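You operate a simulated robot arm through the tools that you are given. There is no shell and no other tool. Be economical: measure what you need, move in short steps, check, and stop when the job is done.

Carry out the task below with a simulated robot arm. There is one attempt and no reset: what you move stays moved.

JOB
Turn the relief handle till the gauge shows the pressure on the tag.
Fine: lever to run, motor on, watch the gauge; then motor off and line vented to 0 bar.

Only the result counts: the job must be done as asked and must still hold three seconds after the hand-in. Knocking over, shifting, dropping, spilling or breaking anything else fails it.

ROBOT AND FRAMES
A 7-joint arm with a two-finger gripper, on a carriage that runs on a rail from [0, 0.363] to [0, -1.417] (x, y) and turns from -1.885 to 3.927 rad about z. Base frame: it is fixed where the carriage stands at the start and does not move with it; the origin is on the floor, on the carriage's upright axis, x ahead of it, y to its left, z up. Units: m, rad, N and s.
Its first joint turns from -2.897 to 2.897 rad. Places, roughly: motor switch [0.5, -0.1, 1]; relief handle [0.4, 0.3, 1]; relief tag [0.5, 0.3, 0.9]; valve lever [0.5, 0.4, 1.3]. Payload 2.45 kg.
The tool frame sits at the grasp point (the TCP): z along the fingers, y along the line on which they close. The tips reach 0.023 m beyond it. Largest opening 0.072 m; the body of the gripper starts 0.04 m behind the TCP.
Orientation is that of the tool frame in the base frame, as a unit quaternion [w, x, y, z]. With the fingers straight down and closing along the base's y, the tool's x points along the base's -x, its y along +y and its z along -z.

CONTROLS
- The arm moves only by the tool apply_moves. Its argument "moves" is a list of rows, each an object of numbers (a shift or turn left out is 0, a gripper value left out holds the last): "tx", "ty", "tz": the shift along the tool's x, y, z in m; "ax", "ay", "az": the turn, a rotation vector about the tool's x, y, z in rad. In form: [{"tx": .., "ty": .., "tz": .., "ax": .., "ay": .., "az": ..}, ...]. A call has 1 to 8 rows; each row shifts and turns the commanded pose from where the row before left it, along the tool's axes as they then stand. "fingers" is the finger opening in m, from 0 to 0.072, set as the call begins (left out, the last holds). A row lasts 0.2 s, in which the tool goes at most 0.05 m and 0.15 rad; a call with a longer step from one row to the next is refused whole, and so is a gripper value outside its range. Where a pose cannot be reached the arm comes as near as it can. A force on the tool above 50 N (or 10 N above the force at the start of the call, whichever is more), or a blocked arm, ends the call early, and 0.2 s more pass. Each finger travels about 0.072 m/s and halts on what it meets, pressing with about 23 N; the grip force reading is that of the motor and also rises with nothing between the fingers. The clock runs only during rows and for 0.2 s after the last one: add rows that do not move to give the fingers time. It gives the time, the measured TCP pose, the force on the tool (base axes), the opening and the grip force at its end, in the units of the frame above (readings bear some noise), with the torque about the TCP (base axes, N m) and any sound that the robot's microphone picked up, and new pictures: "views" is both (left out), scene, wrist or none.
- Cameras (640 x 400 px; columns grow to the right, rows downward): "scene" is now at [0.0269, 0.1802, 1.431]; the picture's right is [-0.04, -1.00, 0.00], its down [-0.59, 0.02, -0.81] and it looks along [0.81, -0.03, -0.59] (base axes); focal length 291 px, centre (320, 200). "wrist" rides on the gripper at [0.078, 0.017, -0.066] in the tool frame; the picture's right is [-0.22, 0.98, 0.00], its down [-0.56, -0.12, -0.82] and it looks along [-0.80, -0.18, 0.57] (tool axes); focal length 234 px, centre (320, 200). There is no depth. A picture from a camera that has moved, and an enlarged one, comes with that camera's place and axes in the base frame and with its lens.
- move_column(by): slides the trunk up (or, below 0, down) by that many m; the arm and the scene camera ride with it, the base frame stays. It gives what a move gives, with no picture.
- base_move(legs): drives the robot by 1 to 6 legs, each [ahead, left, turn to the left] in m, m and rad, along the robot's own axes; the way and the turn of a leg run together, so that a leg with both is an arc; at most 1.5 m and 3.142 rad a leg. The arm and the cameras ride along, it lands a little off, and it stops where it bumps. It keeps to its track: a leg is cut to what the track allows. It gives what a move gives, and a new picture of the scene camera.
- turn_head(pan, tilt): turns the head with the scene camera to pan (to the left, within 2.705 rad either way) and tilt (down, from -0.506 to 1.204), counted from straight ahead of the robot. It gives what a move gives, and a new picture of the scene camera.
- close_up(camera, box): a new picture of the part [left, top, right, bottom] of that camera's present view, enlarged. The clock stands still meanwhile.
- job_done(): hands the job in; it is judged then, once.

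Work in short steps. Places have to be worked out from the pictures, the camera data and where the tool is seen: move nearer, look again, correct. Check each grasp and each placing, and mend what went wrong. You have 120 turns and 260 pictures in all, those below and enlarged ones among them. Open the gripper and draw the arm clear of the work before you hand the job in, unless the task says otherwise; then end with one line.

The tools are called after "Emit:" by a JSON object that holds its "api" and its "payload". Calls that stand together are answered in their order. apply_moves: Moves the arm, as the interface text tells. Its arguments: {"type":"object","properties":{"moves":{"type":"array"},"fingers":{"type":"number"},"views":{"type":"string","enum":["both","scene","wrist","none"]}},"required":["moves"]} The other tools are called the same way: move_column (by) slides the trunk up or down; base_move (legs) drives the base; turn_head (pan, tilt) turns the head that bears the scene camera; close_up (camera, box) takes an enlarged picture of a part of a camera's view; job_done () hands the job in.

At the start:

```text
time_s: 0.0
tcp_pos: [0.419, 0.2244, 1.0004]
orientation: [-0.001, 0.0, 1.0, 0.0]
ft_force: [1.2, -0.2, -0.3]
ft_torque: [0.02, 0.01, 0.01]
width: 0.0721
grip_force: 0.1
trunk travel left (down, up): [-0.425, 0.165]
robot x, y, heading: [-0.0014, -0.0017, 0.001]
head pan, tilt: [-0.037, 0.634]
```

scene: 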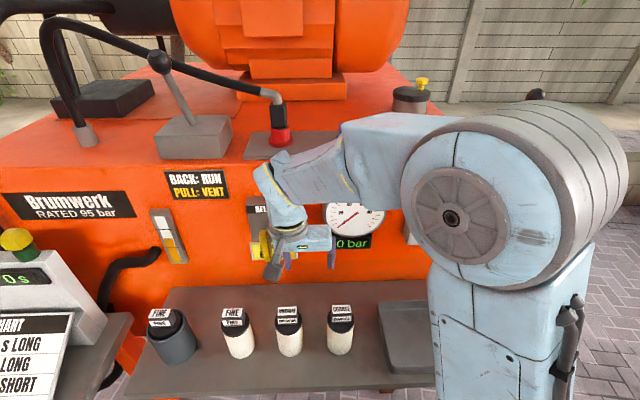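
wrist: 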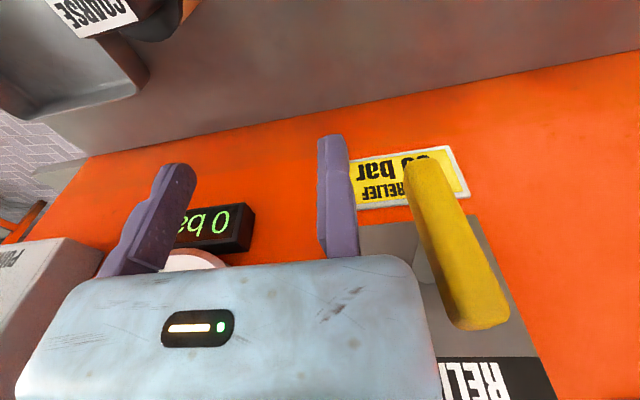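

The tag and relief handle show partly in the wrist view; I enlarge both to read the tag and the labels.

Emit:
{"api": "close_up", "payload": {"camera": "wrist", "box": [300, 120, 560, 400]}}

Emit:
{"api": "close_up", "payload": {"camera": "scene", "box": [130, 40, 430, 280]}}

Emit:
{"api": "close_up", "payload": {"camera": "scene", "box": [0, 180, 360, 400]}}

```text
1.43 times, centred on (430, 260) of wrist
camera zoom: at [0.3415, 0.2407, 1.0662], right [0.22, 0.98, 0.0], down [0.56, -0.12, 0.82], along [0.8, -0.18, -0.57], focal length 334 px, centre (163, 114)
```

zoom: 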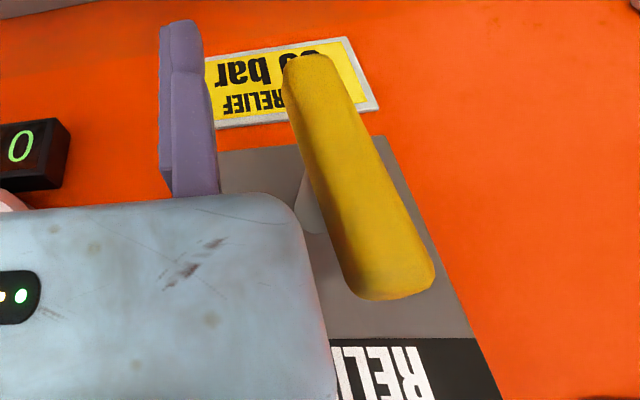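

```text
1.67 times, centred on (280, 160) of scene
camera zoom: at [0.0269, 0.1802, 1.431], right [-0.04, -1.0, 0.0], down [-0.59, 0.02, -0.81], along [0.81, -0.03, -0.59], focal length 485 px, centre (387, 267)
```

zoom: 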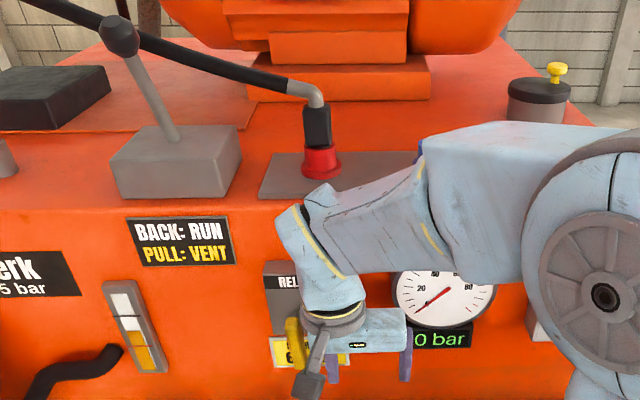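

```text
1.78 times, centred on (180, 290) of scene
camera zoom: at [0.0269, 0.1802, 1.431], right [-0.04, -1.0, 0.0], down [-0.59, 0.02, -0.81], along [0.81, -0.03, -0.59], focal length 518 px, centre (569, 40)
```

zoom: 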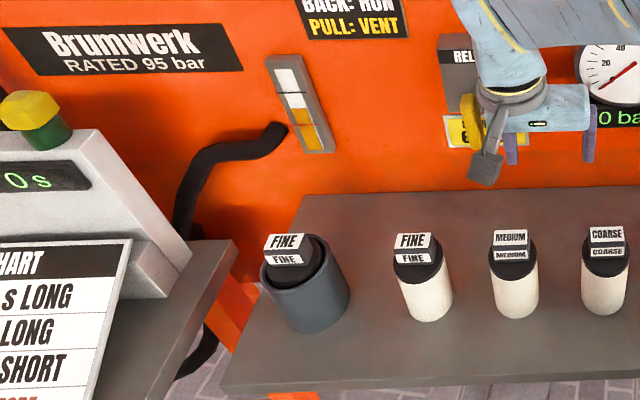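

I draw the arm back and to the right to see the tag, handle and gauge unobstructed.

Emit:
{"api": "apply_moves", "payload": {"moves": [{"tx": 0.05}, {"tx": 0.05}, {"ty": -0.05}, {"ty": -0.05}, {"ty": -0.05}]}}

Emit:
{"api": "turn_head", "payload": {"pan": -0.6, "tilt": 0.6}}

Emit:
{"api": "turn_head", "payload": {"pan": 0.3, "tilt": 0.6}}

```text
time_s: 1.2
tcp_pos: [0.318, 0.0744, 0.9985]
orientation: [0.0, -0.001, 1.0, 0.0]
ft_force: [0.1, 0.9, -0.9]
ft_torque: [-0.06, -0.03, 0.0]
width: 0.072
grip_force: 0.1
trunk travel left (down, up): [-0.425, 0.165]
robot x, y, heading: [0.0018, 0.001, -0.001]
head pan, tilt: [-0.037, 0.634]
camera scene: at [0.027, 0.1804, 1.431], right [-0.04, -1.0, 0.0], down [-0.59, 0.02, -0.81], along [0.81, -0.03, -0.59], focal length 291 px, centre (320, 200)
camera wrist: at [0.2417, 0.0909, 1.0655], right [0.22, 0.98, 0.0], down [0.56, -0.12, 0.82], along [0.8, -0.18, -0.57], focal length 234 px, centre (320, 200)
```

scene: 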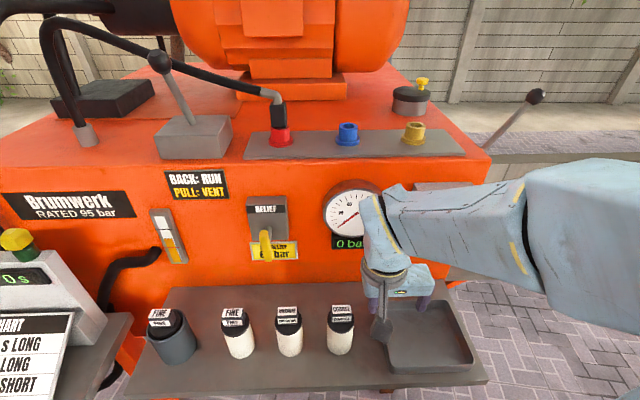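
wrist: 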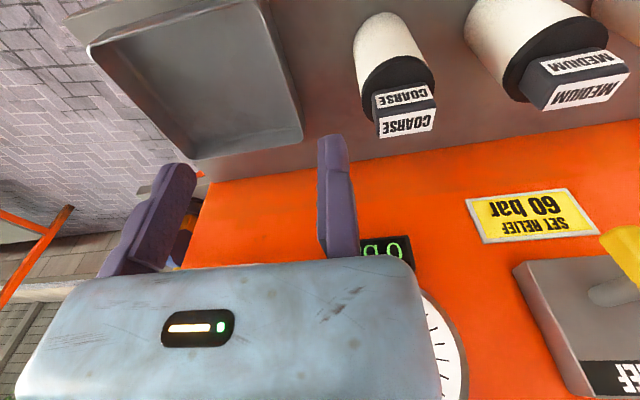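

```text
time_s: 2.2
tcp_pos: [0.3187, 0.0748, 1.0001]
orientation: [0.0, 0.0, 1.0, 0.0]
ft_force: [0.5, -0.1, -0.4]
ft_torque: [-0.01, 0.01, -0.01]
width: 0.0722
grip_force: 0.0
trunk travel left (down, up): [-0.425, 0.165]
robot x, y, heading: [-0.0008, -0.0005, -0.001]
head pan, tilt: [-0.6, 0.6]
camera scene: at [0.0126, 0.1335, 1.4339], right [-0.56, -0.83, 0.0], down [-0.47, 0.32, -0.83], along [0.68, -0.47, -0.56], focal length 291 px, centre (320, 200)
```

scene: 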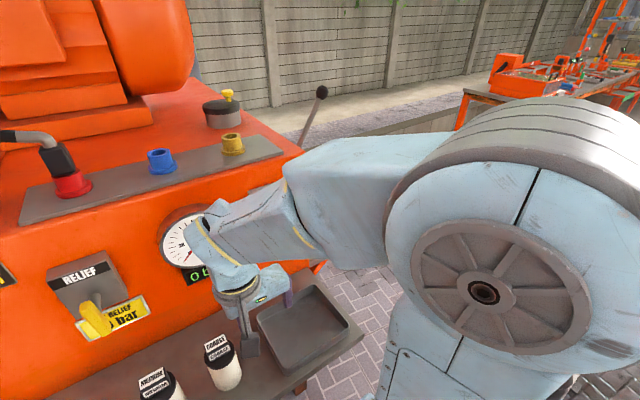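

```text
time_s: 3.4
tcp_pos: [0.3194, 0.075, 0.9999]
orientation: [0.001, 0.0, 1.0, 0.0]
ft_force: [-0.2, -0.1, 0.6]
ft_torque: [-0.03, 0.01, 0.02]
width: 0.0721
grip_force: 0.0
trunk travel left (down, up): [-0.425, 0.165]
robot x, y, heading: [-0.0012, 0.0025, 0.001]
head pan, tilt: [0.3, 0.6]
camera scene: at [0.024, 0.2095, 1.4339], right [0.29, -0.96, 0.0], down [-0.54, -0.17, -0.83], along [0.79, 0.24, -0.56], focal length 291 px, centre (320, 200)
```

scene: 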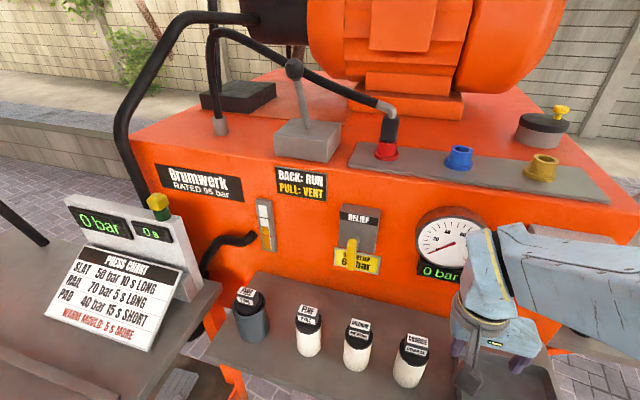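

The tag says 60 bar; gauge is at 0. Next I look for the motor switch with the wrist camera, moving right, and enlarge the handle now that it is free.

Emit:
{"api": "close_up", "payload": {"camera": "scene", "box": [240, 160, 480, 310]}}

Emit:
{"api": "apply_moves", "payload": {"moves": [{"tx": 0.04, "tz": -0.03}, {"tx": 0.04, "tz": -0.03}, {"ty": -0.05}, {"ty": -0.05}, {"ty": -0.05}, {"ty": -0.05}], "views": "both"}}

```text
2.67 times, centred on (360, 235) of scene
camera zoom: at [0.024, 0.2095, 1.4339], right [0.29, -0.96, 0.0], down [-0.54, -0.17, -0.83], along [0.79, 0.24, -0.56], focal length 777 px, centre (213, 107)
```

zoom: 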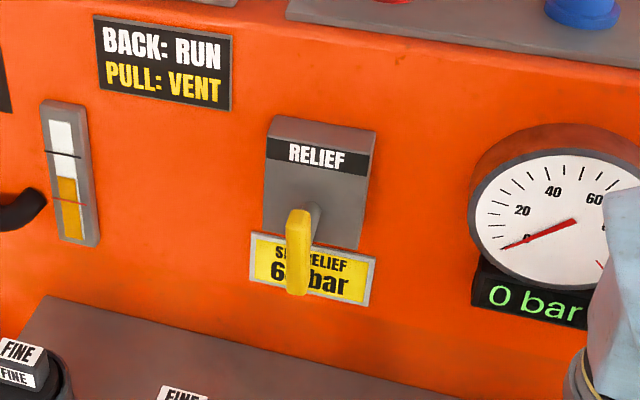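

```text
time_s: 4.8
tcp_pos: [0.2371, -0.1281, 1.0593]
orientation: [0.001, -0.001, 1.0, 0.0]
ft_force: [-0.1, -0.5, 0.3]
ft_torque: [0.0, 0.0, -0.03]
width: 0.072
grip_force: 0.0
trunk travel left (down, up): [-0.425, 0.165]
robot x, y, heading: [0.0017, 0.0022, -0.0]
head pan, tilt: [0.3, 0.6]
camera scene: at [0.0238, 0.2097, 1.4339], right [0.3, -0.96, 0.0], down [-0.54, -0.17, -0.83], along [0.79, 0.24, -0.56], focal length 291 px, centre (320, 200)
camera wrist: at [0.1608, -0.1118, 1.1252], right [0.22, 0.98, 0.0], down [0.56, -0.12, 0.82], along [0.8, -0.18, -0.57], focal length 234 px, centre (320, 200)
```

scene: 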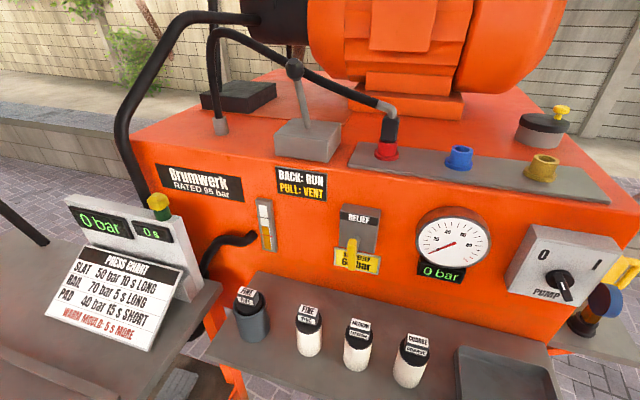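
wrist: 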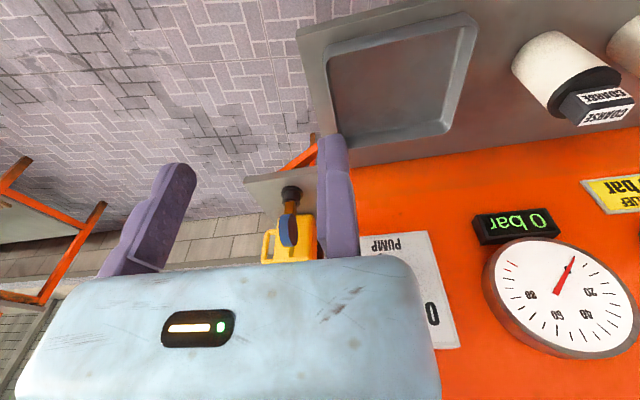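

I can now see the PUMP rotary knob; I enlarge it and the lever.

Emit:
{"api": "close_up", "payload": {"camera": "scene", "box": [400, 200, 640, 350]}}

Emit:
{"api": "close_up", "payload": {"camera": "scene", "box": [200, 30, 440, 180]}}

Emit:
{"api": "close_up", "payload": {"camera": "scene", "box": [310, 190, 410, 290]}}

```text
2.67 times, centred on (520, 275) of scene
camera zoom: at [0.0238, 0.2097, 1.4339], right [0.3, -0.96, 0.0], down [-0.54, -0.17, -0.83], along [0.79, 0.24, -0.56], focal length 777 px, centre (-213, 0)
```

zoom: 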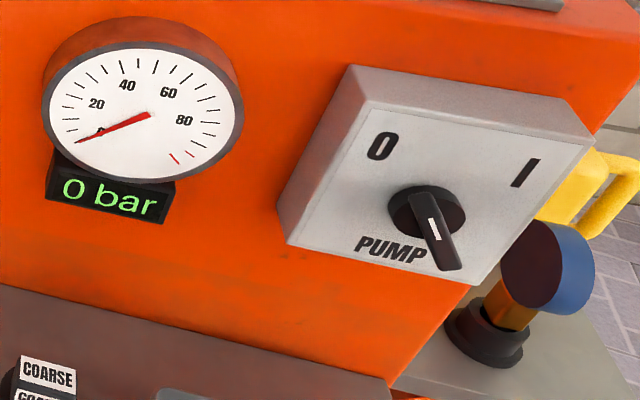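

```text
2.67 times, centred on (320, 105) of scene
camera zoom: at [0.0238, 0.2097, 1.4339], right [0.3, -0.96, 0.0], down [-0.54, -0.17, -0.83], along [0.79, 0.24, -0.56], focal length 777 px, centre (320, 453)
```

zoom: 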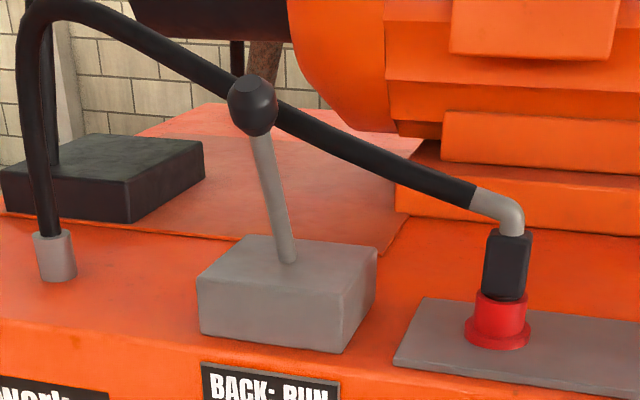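

```text
4.00 times, centred on (360, 240) of scene
camera zoom: at [0.0238, 0.2097, 1.4339], right [0.3, -0.96, 0.0], down [-0.54, -0.17, -0.83], along [0.79, 0.24, -0.56], focal length 1165 px, centre (160, 40)
```

zoom: 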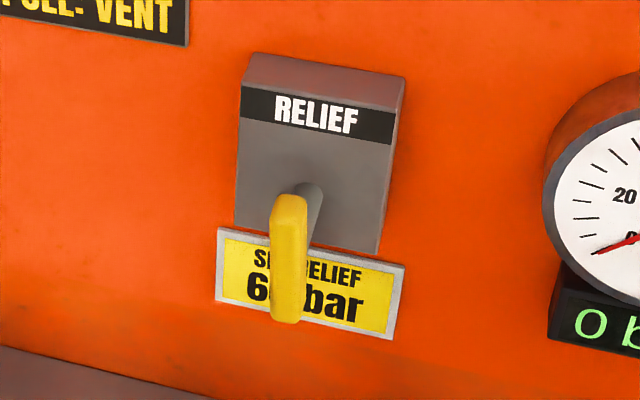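

The lever leans toward me (vent) and the hose may run near it. I drive 0.3 m to the left to get parallax on the lever and hose.

Emit:
{"api": "base_move", "payload": {"legs": [[0, 0.3, 0]]}}

Emit:
{"api": "turn_head", "payload": {"pan": 0.0, "tilt": 0.3}}

Emit:
{"api": "close_up", "payload": {"camera": "scene", "box": [200, 80, 440, 230]}}

```text
time_s: 6.8
tcp_pos: [0.2377, 0.1699, 1.0603]
orientation: [-0.001, -0.001, 1.0, 0.0]
ft_force: [1.1, 0.5, -0.5]
ft_torque: [0.01, -0.01, -0.01]
width: 0.0719
grip_force: 0.0
trunk travel left (down, up): [-0.425, 0.165]
robot x, y, heading: [0.002, 0.2974, 0.003]
head pan, tilt: [0.3, 0.6]
camera scene: at [0.0238, 0.5071, 1.434], right [0.3, -0.95, 0.0], down [-0.54, -0.17, -0.83], along [0.79, 0.24, -0.56], focal length 291 px, centre (320, 200)
```

scene: 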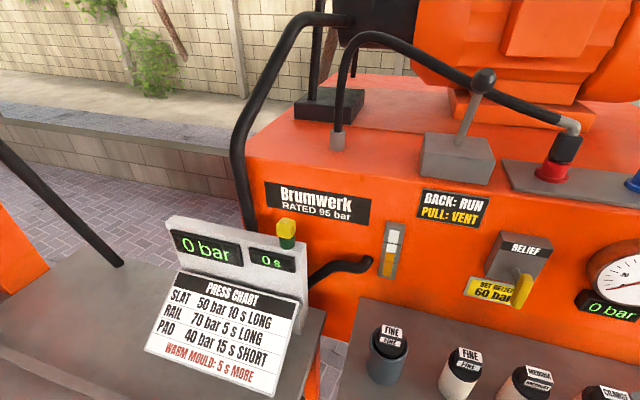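

```text
time_s: 7.6
tcp_pos: [0.2377, 0.1689, 1.0588]
orientation: [0.001, 0.0, 1.0, 0.0]
ft_force: [-0.4, -0.5, -0.5]
ft_torque: [0.0, 0.0, 0.0]
width: 0.072
grip_force: 0.0
trunk travel left (down, up): [-0.425, 0.165]
robot x, y, heading: [-0.0014, 0.2973, 0.001]
head pan, tilt: [0.0, 0.3]
camera scene: at [0.0328, 0.4812, 1.4614], right [0.0, -1.0, 0.0], down [-0.3, 0.0, -0.96], along [0.96, 0.0, -0.3], focal length 291 px, centre (320, 200)
```

scene: 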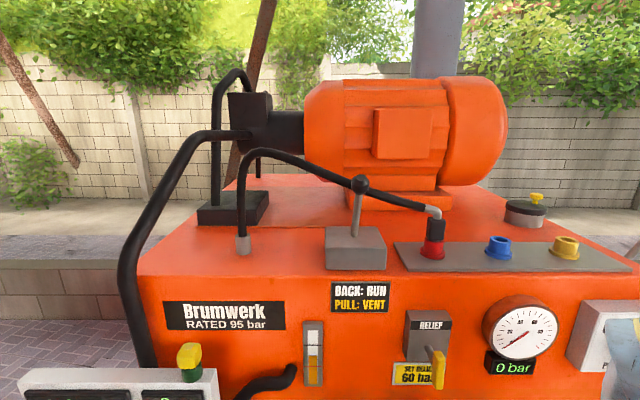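

```text
2.67 times, centred on (320, 155) of scene
camera zoom: at [0.0328, 0.4812, 1.4614], right [0.0, -1.0, 0.0], down [-0.3, 0.0, -0.96], along [0.96, 0.0, -0.3], focal length 777 px, centre (320, 320)
```

zoom: 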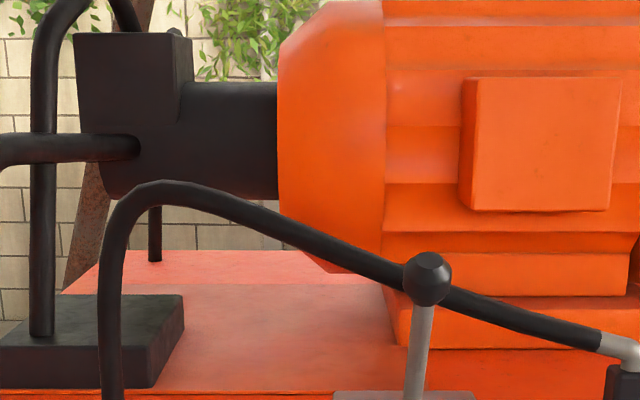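

The knob sits at about [0.53, 0.411, 1.335], stick base at [0.59, 0.41, 1.22]; the hose seems to pass at about x 0.59. I raise the arm and turn the tool a quarter so that the wrist camera looks sideways past the lever.

Emit:
{"api": "apply_moves", "payload": {"moves": [{"tz": -0.05}, {"tz": -0.05}, {"tz": -0.05}, {"tz": -0.05}, {"tz": -0.05}, {"tz": -0.05}, {"tz": -0.05}, {"tz": -0.03}], "views": "none"}}

Emit:
{"api": "apply_moves", "payload": {"moves": [{"tx": -0.03, "ty": 0.03}, {"az": -0.145}, {"az": -0.145}, {"az": -0.145}, {"az": -0.145}, {"az": -0.145}, {"az": -0.145}, {"az": -0.145}], "views": "none"}}

Emit:
{"api": "apply_moves", "payload": {"moves": [{"az": -0.145}, {"az": -0.145}, {"az": -0.145}, {"az": -0.12}], "views": "both"}}

```text
time_s: 9.4
tcp_pos: [0.2381, 0.1716, 1.3488]
orientation: [0.0, -0.001, 1.0, -0.001]
ft_force: [0.2, 0.3, 0.0]
ft_torque: [0.01, 0.02, -0.02]
width: 0.0721
grip_force: 0.1
out of reach, approached as far as the arm can: row 6, 7, 8
trunk travel left (down, up): [-0.425, 0.165]
robot x, y, heading: [-0.0023, 0.2958, 0.002]
head pan, tilt: [0.0, 0.3]
```

```text
time_s: 11.2
tcp_pos: [0.2687, 0.1994, 1.3499]
orientation: [0.0, -0.488, 0.873, -0.001]
ft_force: [0.2, -0.5, 0.0]
ft_torque: [-0.01, 0.01, 0.02]
width: 0.0722
grip_force: 0.1
trunk travel left (down, up): [-0.425, 0.165]
robot x, y, heading: [-0.0012, 0.2986, 0.001]
head pan, tilt: [0.0, 0.3]
```

```text
time_s: 12.2
tcp_pos: [0.2709, 0.2014, 1.3482]
orientation: [0.001, 0.708, -0.706, 0.0]
ft_force: [1.4, 1.0, 0.6]
ft_torque: [-0.08, 0.07, 0.01]
width: 0.0719
grip_force: 0.0
trunk travel left (down, up): [-0.425, 0.165]
robot x, y, heading: [0.0009, 0.3004, 0.004]
head pan, tilt: [0.0, 0.3]
camera scene: at [0.0345, 0.4826, 1.4612], right [0.0, -1.0, 0.0], down [-0.3, 0.0, -0.95], along [0.95, 0.0, -0.3], focal length 291 px, centre (320, 200)
camera wrist: at [0.2535, 0.1235, 1.4128], right [-0.98, 0.21, 0.0], down [0.12, 0.56, 0.82], along [0.18, 0.8, -0.57], focal length 234 px, centre (320, 200)
```

scene: 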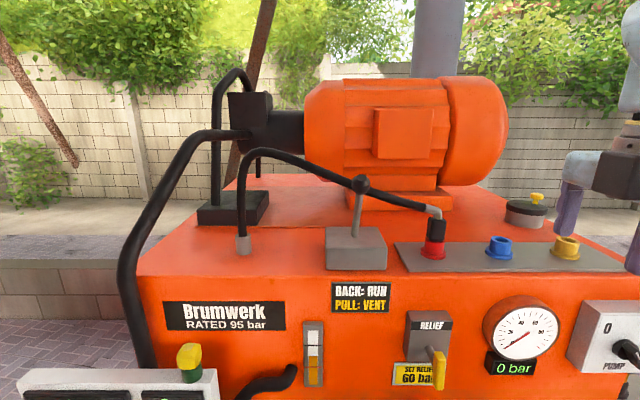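
wrist: 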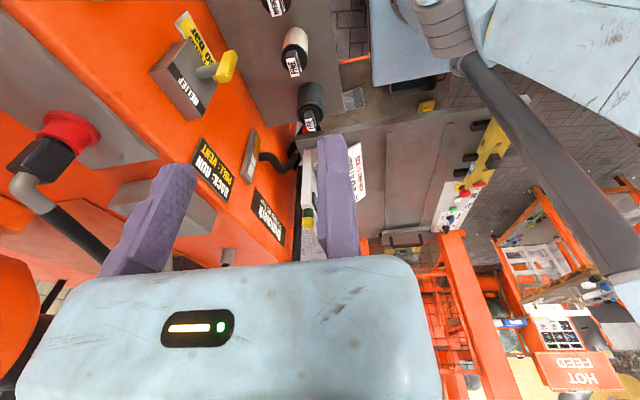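

Good side view of the hose fitting, but the hand hides the lever. I lift the trunk 0.12 m and move the hand toward x 0.45 to look at lever and hose.

Emit:
{"api": "move_column", "payload": {"by": 0.12}}

Emit:
{"api": "apply_moves", "payload": {"moves": [{"ty": 0.05}, {"ty": 0.05}, {"ty": 0.05}]}}

```text
time_s: 13.7
tcp_pos: [0.2676, 0.2, 1.4661]
orientation: [0.0, -0.707, 0.708, 0.0]
ft_force: [-0.2, 0.3, 0.7]
ft_torque: [0.01, 0.02, -0.01]
width: 0.0722
grip_force: 0.0
trunk travel left (down, up): [-0.545, 0.045]
robot x, y, heading: [0.0005, 0.3012, -0.001]
head pan, tilt: [0.0, 0.3]
```

```text
time_s: 14.5
tcp_pos: [0.1353, 0.2036, 1.425]
orientation: [0.002, -0.707, 0.707, -0.002]
ft_force: [0.0, -0.2, 0.4]
ft_torque: [0.03, 0.05, 0.03]
width: 0.0721
grip_force: 0.0
out of reach, approached as far as the arm can: row 1, 2, 3
trunk travel left (down, up): [-0.545, 0.045]
robot x, y, heading: [-0.0015, 0.2972, 0.005]
head pan, tilt: [0.0, 0.3]
camera scene: at [0.0331, 0.4812, 1.5815], right [0.0, -1.0, 0.0], down [-0.3, 0.0, -0.96], along [0.96, 0.0, -0.3], focal length 291 px, centre (320, 200)
camera wrist: at [0.1188, 0.1265, 1.4914], right [-0.98, 0.22, 0.0], down [0.12, 0.56, 0.82], along [0.18, 0.8, -0.57], focal length 234 px, centre (320, 200)
```

scene: 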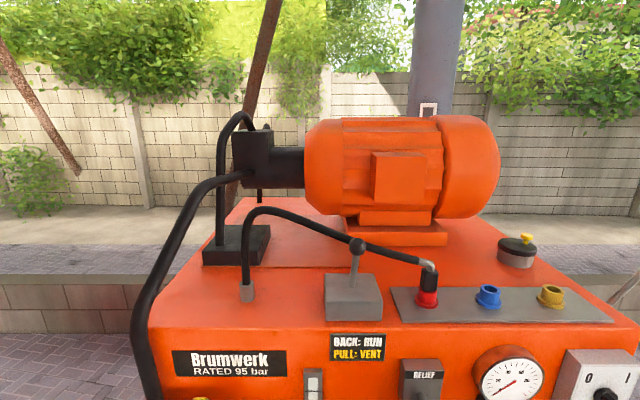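
wrist: 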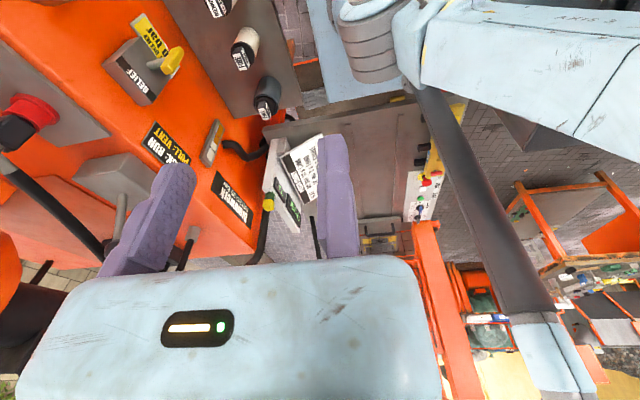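

The tool's y is now base -x, so I went the wrong way; I move +x by 0.3.

Emit:
{"api": "apply_moves", "payload": {"moves": [{"ty": -0.05}, {"ty": -0.05}, {"ty": -0.05}, {"ty": -0.05}, {"ty": -0.05}, {"ty": -0.05}]}}

```text
time_s: 15.9
tcp_pos: [0.4384, 0.2054, 1.4262]
orientation: [-0.001, 0.707, -0.707, 0.0]
ft_force: [-0.3, 0.1, -0.2]
ft_torque: [0.01, 0.0, -0.01]
width: 0.0718
grip_force: 0.0
trunk travel left (down, up): [-0.545, 0.045]
robot x, y, heading: [0.0017, 0.2997, -0.001]
head pan, tilt: [0.0, 0.3]
camera scene: at [0.0332, 0.4809, 1.5814], right [0.0, -1.0, 0.0], down [-0.3, 0.0, -0.96], along [0.96, 0.0, -0.3], focal length 291 px, centre (320, 200)
camera wrist: at [0.4218, 0.1269, 1.4926], right [-0.98, 0.22, 0.0], down [0.12, 0.56, 0.82], along [0.18, 0.8, -0.57], focal length 234 px, centre (320, 200)
```

scene: 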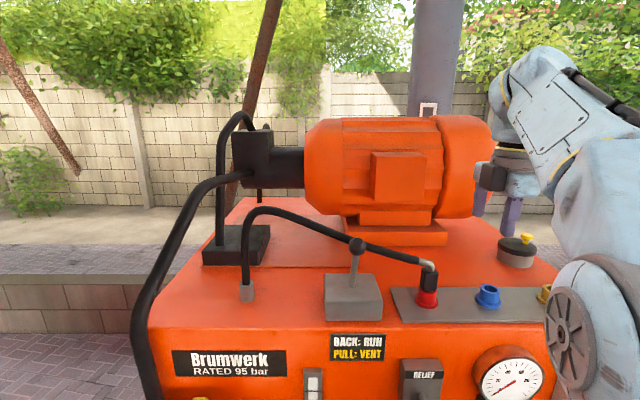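
wrist: 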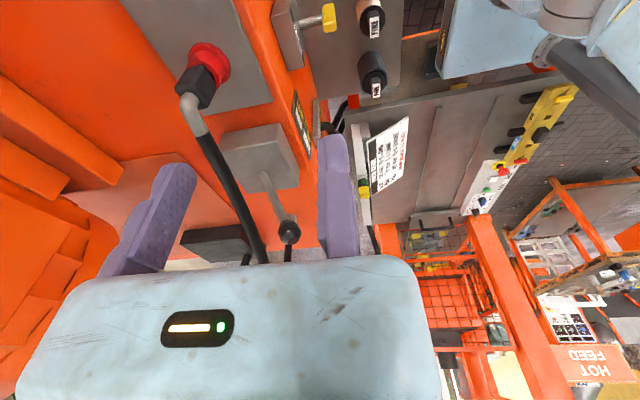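

The hose crosses right behind the lever (x≈0.60, z≈1.325), so I will push only on the upper knob with closed fingertips kept above the hose. I go to [0.45, 0.411, 1.365] first.

Emit:
{"api": "apply_moves", "payload": {"moves": [{"tx": -0.05}, {"tx": -0.05}, {"tx": -0.05}, {"tx": -0.05}, {"tx": -0.006, "tz": 0.03}, {"tz": 0.033}], "fingers": 0.0}}

```text
time_s: 17.3
tcp_pos: [0.4366, 0.4123, 1.3621]
orientation: [0.002, -0.707, 0.707, -0.001]
ft_force: [0.6, -0.4, -0.6]
ft_torque: [0.01, -0.02, -0.04]
width: 0.0
grip_force: 22.9
trunk travel left (down, up): [-0.545, 0.045]
robot x, y, heading: [0.0019, 0.2945, -0.003]
head pan, tilt: [0.0, 0.3]
camera scene: at [0.0328, 0.4809, 1.5815], right [0.0, -1.0, 0.0], down [-0.3, 0.0, -0.96], along [0.96, 0.0, -0.3], focal length 291 px, centre (320, 200)
camera wrist: at [0.4197, 0.3338, 1.4282], right [-0.98, 0.22, 0.0], down [0.12, 0.56, 0.82], along [0.18, 0.8, -0.57], focal length 234 px, centre (320, 200)
```

scene: 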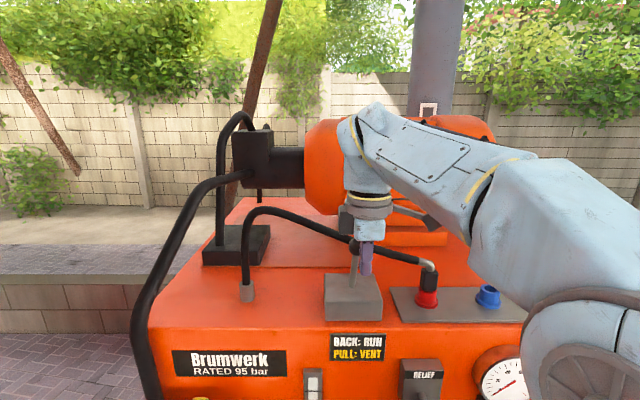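
wrist: 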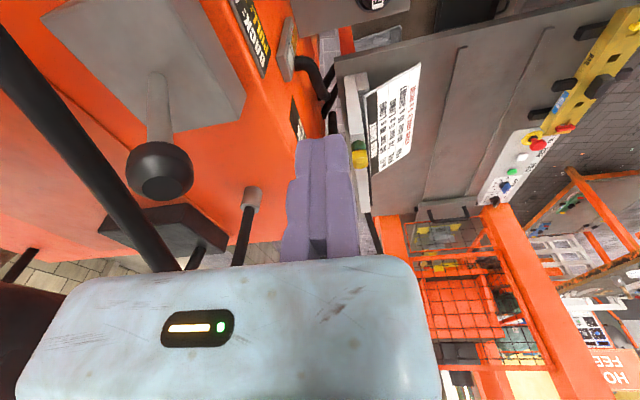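

Aligned with the knob in y. I push in +x in small rows.

Emit:
{"api": "apply_moves", "payload": {"moves": [{"ty": -0.03}, {"ty": -0.025}, {"ty": -0.02}, {"ty": -0.02}]}}

```text
time_s: 18.3
tcp_pos: [0.531, 0.4113, 1.3624]
orientation: [0.0, -0.707, 0.707, -0.001]
ft_force: [-0.3, -0.2, 0.1]
ft_torque: [-0.01, 0.0, 0.0]
width: 0.0
grip_force: 23.4
trunk travel left (down, up): [-0.545, 0.045]
robot x, y, heading: [-0.0037, 0.2961, -0.003]
head pan, tilt: [0.0, 0.3]
camera scene: at [0.0329, 0.4811, 1.5813], right [0.0, -1.0, 0.0], down [-0.3, 0.0, -0.96], along [0.96, 0.0, -0.3], focal length 291 px, centre (320, 200)
camera wrist: at [0.5152, 0.3336, 1.4285], right [-0.98, 0.22, 0.0], down [0.12, 0.56, 0.82], along [0.18, 0.8, -0.57], focal length 234 px, centre (320, 200)
```

scene: 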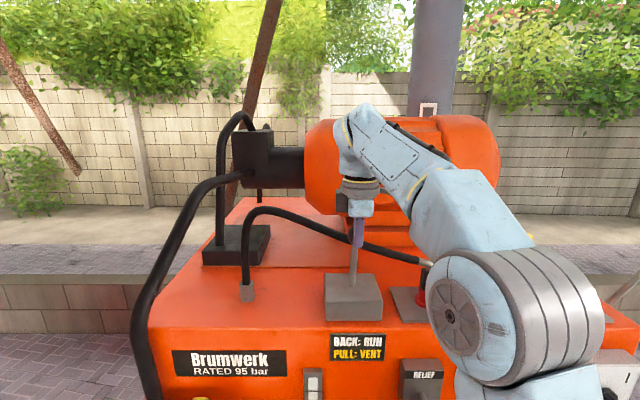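
wrist: 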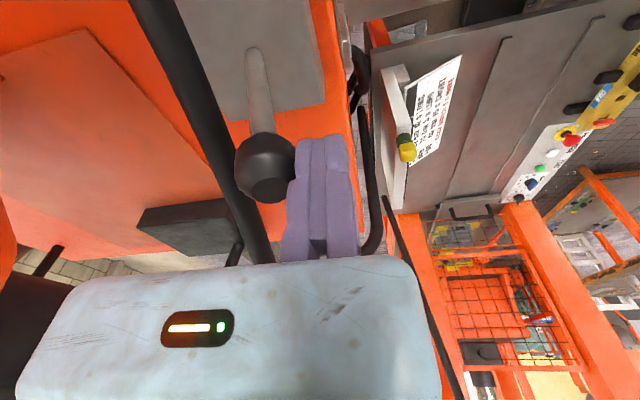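

The knob is now moving ahead of the finger with almost no force. I continue in +x.

Emit:
{"api": "apply_moves", "payload": {"moves": [{"ty": -0.015, "tz": -0.002}, {"ty": -0.015, "tz": -0.002}]}}

```text
time_s: 18.9
tcp_pos: [0.5634, 0.4122, 1.3662]
orientation: [-0.001, 0.707, -0.707, 0.0]
ft_force: [-0.1, -0.4, 0.2]
ft_torque: [0.0, -0.03, 0.02]
width: 0.0
grip_force: 23.6
trunk travel left (down, up): [-0.545, 0.045]
robot x, y, heading: [0.0009, 0.2968, -0.001]
head pan, tilt: [0.0, 0.3]
camera scene: at [0.0329, 0.4811, 1.5814], right [0.0, -1.0, 0.0], down [-0.3, 0.0, -0.96], along [0.96, 0.0, -0.3], focal length 291 px, centre (320, 200)
camera wrist: at [0.5452, 0.3339, 1.4327], right [-0.98, 0.22, 0.0], down [0.12, 0.56, 0.82], along [0.18, 0.8, -0.57], focal length 234 px, centre (320, 200)
```

scene: 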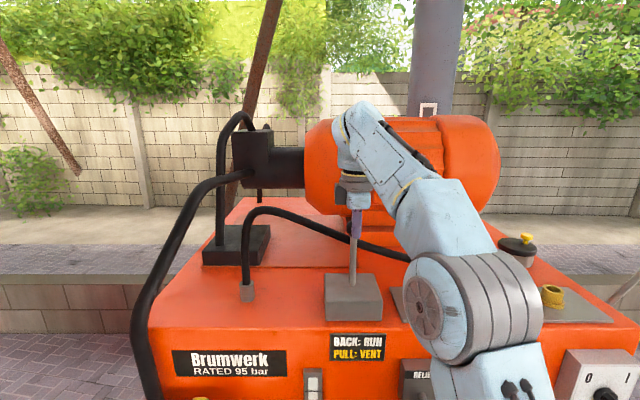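
wrist: 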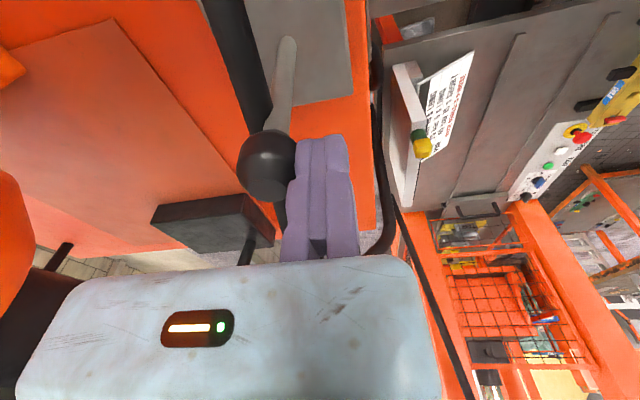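

The knob passes the hose without resistance. I keep pushing and watch force.

Emit:
{"api": "apply_moves", "payload": {"moves": [{"ty": -0.015}, {"ty": -0.015, "tz": 0.001}, {"ty": -0.015, "tz": 0.002}]}}

```text
time_s: 19.7
tcp_pos: [0.597, 0.4112, 1.3637]
orientation: [0.001, -0.707, 0.707, -0.002]
ft_force: [-0.9, 0.1, 0.3]
ft_torque: [-0.01, 0.0, -0.01]
width: 0.0
grip_force: 23.2
out of reach, approached as far as the arm can: row 3
trunk travel left (down, up): [-0.545, 0.045]
robot x, y, heading: [-0.003, 0.2933, -0.0]
head pan, tilt: [0.0, 0.3]
camera scene: at [0.0324, 0.4811, 1.5815], right [0.0, -1.0, 0.0], down [-0.3, 0.0, -0.96], along [0.96, 0.0, -0.3], focal length 291 px, centre (320, 200)
camera wrist: at [0.5798, 0.333, 1.4294], right [-0.98, 0.22, 0.0], down [0.12, 0.56, 0.82], along [0.18, 0.8, -0.57], focal length 234 px, centre (320, 200)
```

scene: 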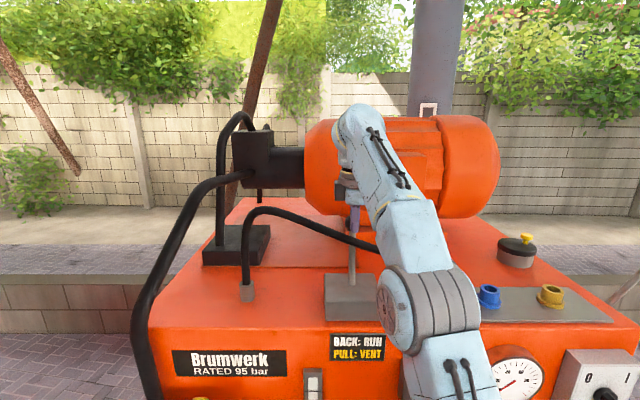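
wrist: 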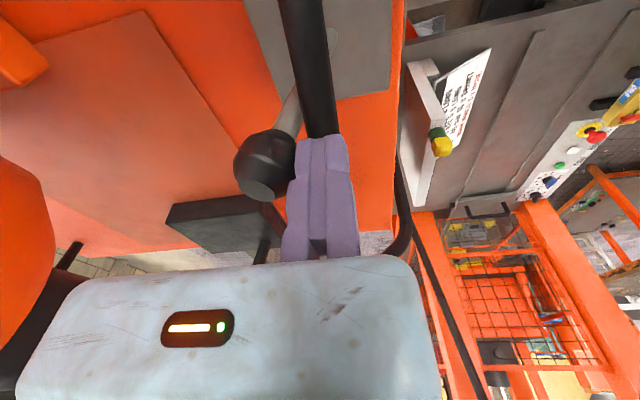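

The lever passes the hose freely, but the arm is at its reach limit with the hand upright. I tilt the fingers forward to gain reach while pushing on.

Emit:
{"api": "apply_moves", "payload": {"moves": [{"ty": 0.01, "tz": -0.01, "ax": 0.15}, {"ax": 0.15}, {"ax": 0.15}, {"ax": 0.15}]}}

```text
time_s: 20.7
tcp_pos: [0.5858, 0.4126, 1.3736]
orientation: [0.211, -0.675, 0.675, -0.21]
ft_force: [0.0, 0.5, -0.3]
ft_torque: [0.0, 0.03, -0.02]
width: 0.0
grip_force: 23.1
trunk travel left (down, up): [-0.545, 0.045]
robot x, y, heading: [-0.0014, 0.2988, 0.004]
head pan, tilt: [0.0, 0.3]
camera scene: at [0.0325, 0.4811, 1.5815], right [0.0, -1.0, 0.0], down [-0.3, 0.0, -0.96], along [0.96, 0.0, -0.3], focal length 291 px, centre (320, 200)
camera wrist: at [0.5353, 0.3335, 1.418], right [-0.8, 0.22, -0.55], down [-0.36, 0.56, 0.75], along [0.47, 0.8, -0.37], focal length 234 px, centre (320, 200)
```

scene: 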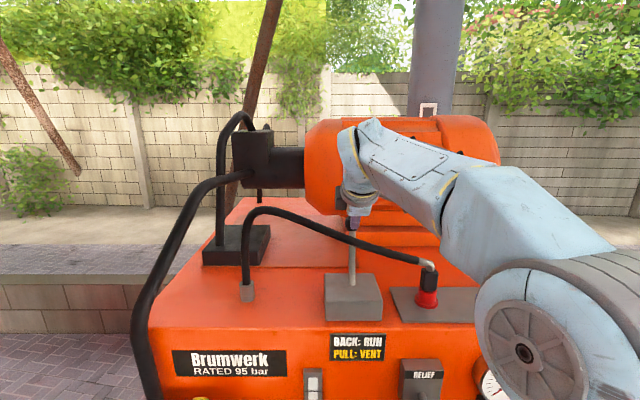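
wrist: 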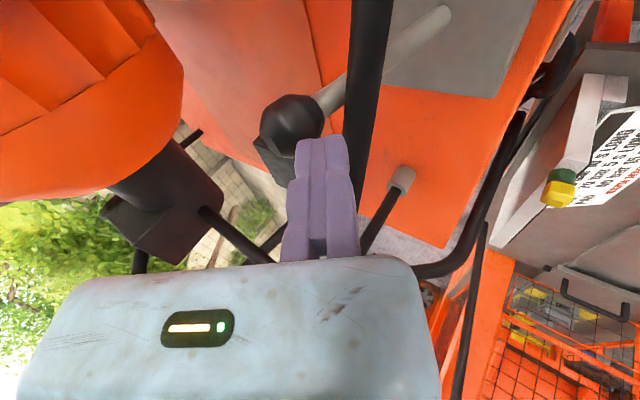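

Tilted 0.6 rad; now I push further along +x while dipping a little.

Emit:
{"api": "apply_moves", "payload": {"moves": [{"tz": 0.0126, "ty": -0.0096}, {"tz": 0.0126, "ty": -0.0096}, {"tz": 0.0126, "ty": -0.0096}, {"tz": 0.0126, "ty": -0.0096}]}}

```text
time_s: 21.5
tcp_pos: [0.6154, 0.4131, 1.3666]
orientation: [0.212, -0.674, 0.677, -0.205]
ft_force: [-41.4, -7.4, 4.2]
ft_torque: [-0.09, 0.53, -0.12]
width: 0.0001
grip_force: 22.8
trunk travel left (down, up): [-0.545, 0.045]
robot x, y, heading: [-0.0032, 0.3004, -0.0]
head pan, tilt: [0.0, 0.3]
stopped in row 3: the force on the tool passed its limit (the readings are from after the stop); the commanded pose is now the measured one
camera scene: at [0.0255, 0.4798, 1.5818], right [0.0, -1.0, 0.0], down [-0.29, 0.0, -0.96], along [0.96, 0.0, -0.29], focal length 291 px, centre (320, 200)
camera wrist: at [0.564, 0.334, 1.41], right [-0.81, 0.22, -0.55], down [-0.36, 0.55, 0.75], along [0.47, 0.8, -0.37], focal length 234 px, centre (320, 200)
```

scene: 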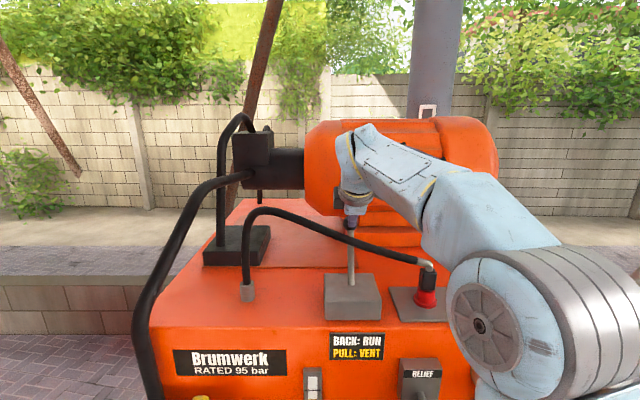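
wrist: 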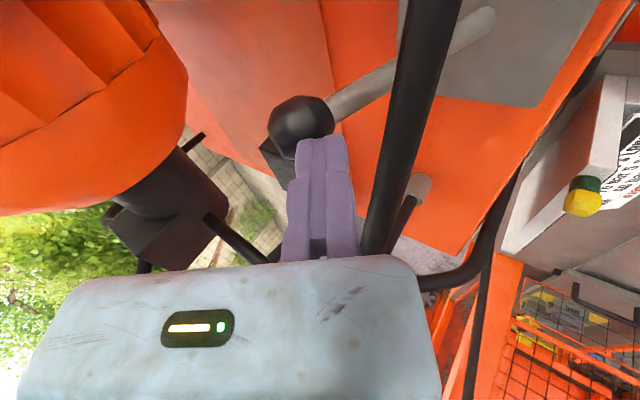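

41 N at tip x≈0.63 puts the knob at about 0.65, the mirror of the vent position: the end stop. I back off and check.

Emit:
{"api": "apply_moves", "payload": {"moves": [{"tz": -0.02, "ty": 0.0}, {"tz": -0.04}, {"tz": -0.03, "ty": 0.04}, {"ty": 0.05}, {"ty": 0.05, "ax": -0.15}, {"ty": 0.04, "ax": -0.15}, {"ax": -0.15}, {"ax": -0.15}]}}

Emit:
{"api": "close_up", "payload": {"camera": "scene", "box": [240, 180, 480, 330]}}

```text
time_s: 23.3
tcp_pos: [0.421, 0.4147, 1.3383]
orientation: [-0.001, -0.707, 0.708, 0.004]
ft_force: [-0.1, -0.2, 0.9]
ft_torque: [0.02, -0.03, 0.02]
width: 0.0
grip_force: 23.1
trunk travel left (down, up): [-0.545, 0.045]
robot x, y, heading: [-0.0001, 0.3001, -0.001]
head pan, tilt: [0.0, 0.3]
camera scene: at [0.0333, 0.4811, 1.5814], right [0.0, -1.0, 0.0], down [-0.3, 0.0, -0.96], along [0.96, 0.0, -0.3], focal length 291 px, centre (320, 200)
camera wrist: at [0.4042, 0.3353, 1.405], right [-0.98, 0.22, 0.01], down [0.13, 0.56, 0.82], along [0.18, 0.8, -0.57], focal length 234 px, centre (320, 200)
```

scene: 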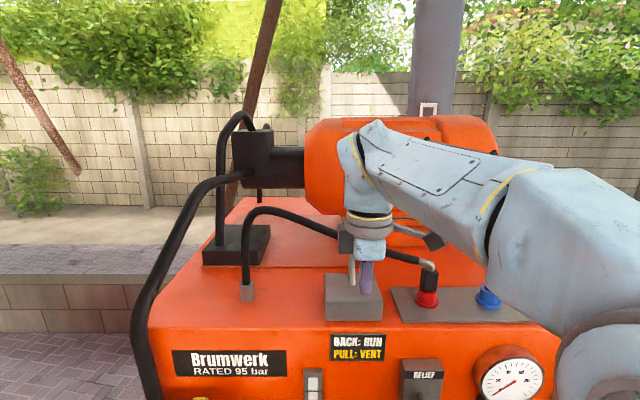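
wrist: 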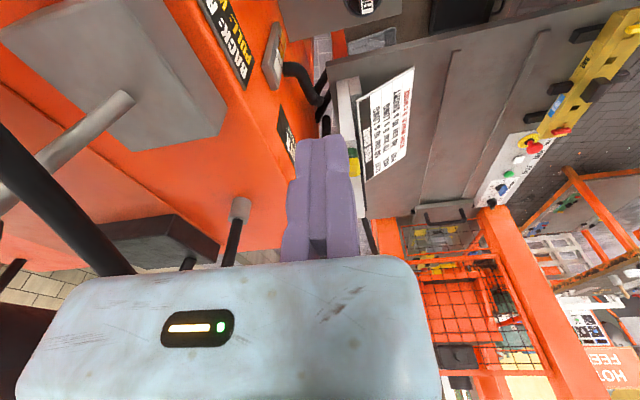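

```text
2.67 times, centred on (360, 255) of scene
camera zoom: at [0.0333, 0.4811, 1.5814], right [0.0, -1.0, 0.0], down [-0.3, 0.0, -0.96], along [0.96, 0.0, -0.3], focal length 777 px, centre (213, 53)
```

zoom: 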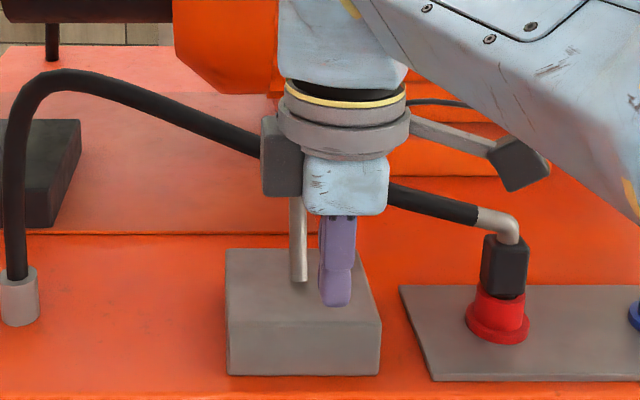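

Lever stays in RUN. Now I withdraw the arm, drive right to the pump switch and lower the trunk.

Emit:
{"api": "apply_moves", "payload": {"moves": [{"ty": 0.05}, {"ty": 0.05}, {"ty": 0.03, "tx": 0.03}, {"tx": 0.05}, {"tx": 0.04}], "views": "none"}}

Emit:
{"api": "base_move", "payload": {"legs": [[0, -0.3, 0]]}}

Emit:
{"api": "apply_moves", "payload": {"moves": [{"az": 0.147}, {"az": 0.147}, {"az": 0.147}, {"az": 0.147}, {"az": 0.147}, {"az": 0.147}, {"az": 0.147}, {"az": 0.147}], "views": "none"}}

Emit:
{"api": "apply_moves", "payload": {"moves": [{"az": 0.147}, {"az": 0.147}, {"az": 0.1}], "views": "none"}}

Emit:
{"api": "turn_head", "payload": {"pan": -0.4, "tilt": 0.6}}

```text
time_s: 24.5
tcp_pos: [0.2909, 0.2936, 1.3376]
orientation: [-0.001, 0.707, -0.707, -0.003]
ft_force: [1.0, -0.5, -0.5]
ft_torque: [0.01, 0.01, -0.01]
width: 0.0
grip_force: 23.0
trunk travel left (down, up): [-0.545, 0.045]
robot x, y, heading: [-0.0008, 0.2948, -0.001]
head pan, tilt: [0.0, 0.3]
```

```text
time_s: 26.5
tcp_pos: [0.2906, -0.0072, 1.3382]
orientation: [-0.001, 0.707, -0.707, -0.004]
ft_force: [-0.2, -0.6, 0.1]
ft_torque: [0.0, -0.01, 0.02]
width: 0.0002
grip_force: 22.8
trunk travel left (down, up): [-0.545, 0.045]
robot x, y, heading: [-0.0019, -0.0034, 0.004]
head pan, tilt: [0.0, 0.3]
camera scene: at [0.0327, 0.1799, 1.5815], right [0.0, -1.0, 0.0], down [-0.3, 0.0, -0.96], along [0.96, 0.0, -0.3], focal length 291 px, centre (320, 200)
```

scene: 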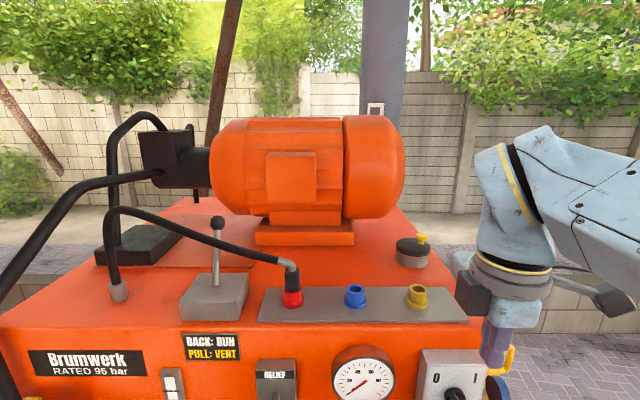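

```text
time_s: 28.3
tcp_pos: [0.2909, -0.0067, 1.3377]
orientation: [-0.002, -0.195, 0.981, 0.004]
ft_force: [-0.8, -0.2, -0.4]
ft_torque: [0.03, 0.0, 0.02]
width: 0.0
grip_force: 23.5
trunk travel left (down, up): [-0.545, 0.045]
robot x, y, heading: [-0.0025, -0.0017, 0.0]
head pan, tilt: [0.0, 0.3]
```

```text
time_s: 29.1
tcp_pos: [0.2915, -0.0072, 1.3386]
orientation: [-0.002, 0.001, 1.0, 0.002]
ft_force: [0.1, 0.2, -1.0]
ft_torque: [0.0, 0.0, 0.01]
width: 0.0
grip_force: 23.1
trunk travel left (down, up): [-0.545, 0.045]
robot x, y, heading: [-0.0003, -0.0042, 0.001]
head pan, tilt: [0.0, 0.3]
```

```text
time_s: 30.0
tcp_pos: [0.2903, -0.0068, 1.3376]
orientation: [-0.001, -0.001, 1.0, 0.002]
ft_force: [-0.8, -0.2, -0.2]
ft_torque: [0.01, 0.01, -0.02]
width: 0.0002
grip_force: 23.4
trunk travel left (down, up): [-0.545, 0.045]
robot x, y, heading: [0.001, -0.0047, -0.001]
head pan, tilt: [-0.4, 0.6]
camera scene: at [0.0208, 0.1458, 1.554], right [-0.39, -0.92, 0.0], down [-0.52, 0.22, -0.83], along [0.76, -0.32, -0.56], focal length 291 px, centre (320, 200)
```

scene: 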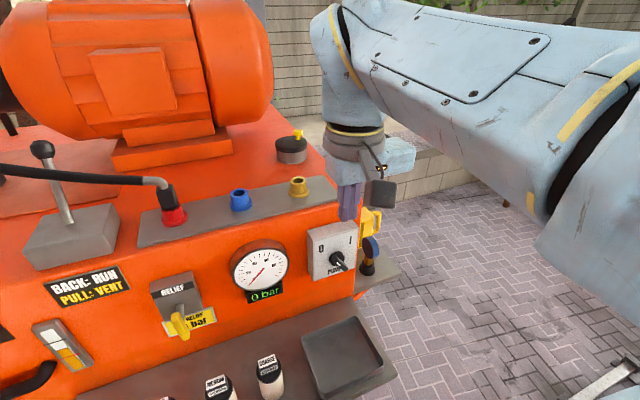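

The switch is visible; I enlarge it, then bring the hand down beside it with 45° pitch for a wrist view.

Emit:
{"api": "close_up", "payload": {"camera": "scene", "box": [290, 210, 386, 290]}}

Emit:
{"api": "apply_moves", "payload": {"moves": [{"tz": 0.05, "ty": -0.03}, {"tz": 0.05, "ty": -0.03}, {"tz": 0.05, "ty": -0.03}, {"tz": 0.03, "ay": -0.14}, {"ay": -0.14}, {"ay": -0.14}, {"ay": -0.14}, {"ay": -0.14}]}}

```text
5.00 times, centred on (338, 250) of scene
camera zoom: at [0.0208, 0.1458, 1.554], right [-0.39, -0.92, 0.0], down [-0.52, 0.22, -0.83], along [0.76, -0.32, -0.56], focal length 1456 px, centre (230, -50)
```

zoom: 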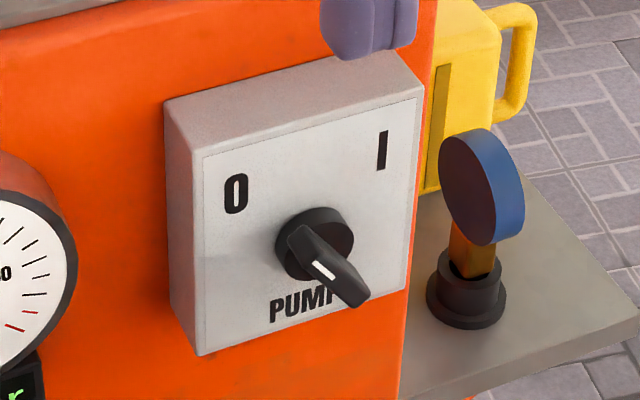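

```text
refused: row 1 steps farther than a row can; nothing moved
```

The fin points to "0" (tilted shift is protrusion); the disc is at about [0.47, -0.088, 1.04]. I move the hand down in shorter rows and pitch it to look.

Emit:
{"api": "apply_moves", "payload": {"moves": [{"tz": 0.04, "ty": -0.02}, {"tz": 0.04, "ty": -0.02}, {"tz": 0.04, "ty": -0.02}, {"tz": 0.04, "ty": -0.02}, {"ay": -0.14}, {"ay": -0.14}, {"ay": -0.14}, {"ay": -0.14}]}}

```text
time_s: 31.8
tcp_pos: [0.2905, -0.0848, 1.1779]
orientation: [0.275, 0.0, 0.961, 0.003]
ft_force: [0.5, -0.1, -0.5]
ft_torque: [-0.01, 0.04, 0.04]
width: 0.0
grip_force: 23.5
trunk travel left (down, up): [-0.545, 0.045]
robot x, y, heading: [0.0006, -0.0031, -0.001]
head pan, tilt: [-0.4, 0.6]
camera scene: at [0.021, 0.1457, 1.554], right [-0.39, -0.92, 0.0], down [-0.52, 0.22, -0.82], along [0.76, -0.32, -0.57], focal length 291 px, centre (320, 200)
camera wrist: at [0.1904, -0.0693, 1.1929], right [0.18, 0.98, 0.12], down [0.04, -0.13, 0.99], along [0.98, -0.18, -0.06], focal length 234 px, centre (320, 200)
```

scene: 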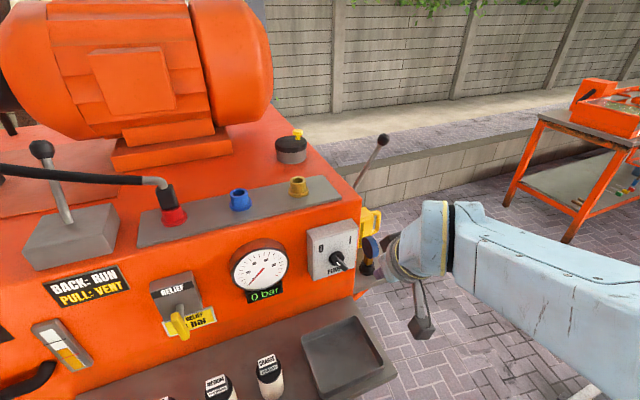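
wrist: 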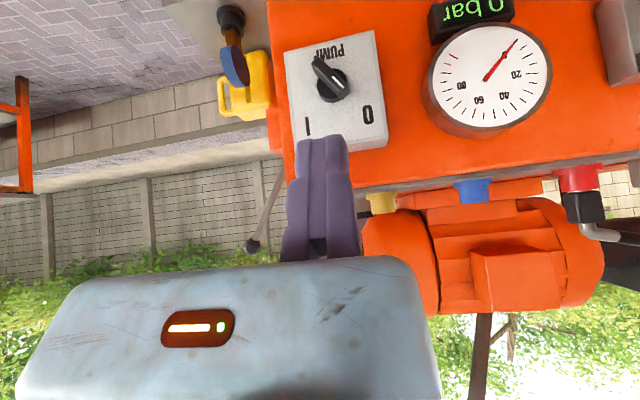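

A nearly face-on view of the switch; I enlarge it.

Emit:
{"api": "close_up", "payload": {"camera": "wrist", "box": [270, 20, 400, 150]}}

```text
3.08 times, centred on (335, 85) of wrist
camera zoom: at [0.1904, -0.0693, 1.1929], right [0.18, 0.98, 0.12], down [0.04, -0.13, 0.99], along [0.98, -0.18, -0.06], focal length 720 px, centre (274, 554)
```

zoom: 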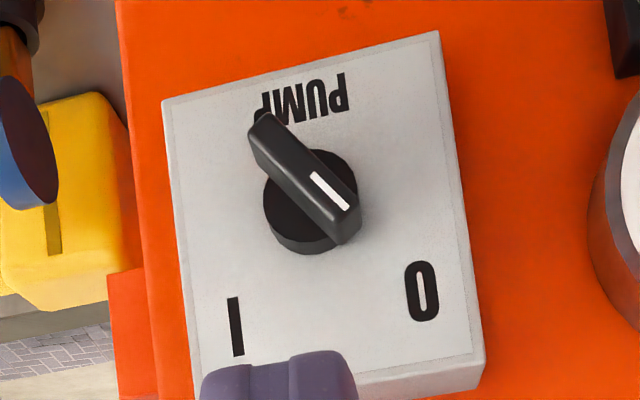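

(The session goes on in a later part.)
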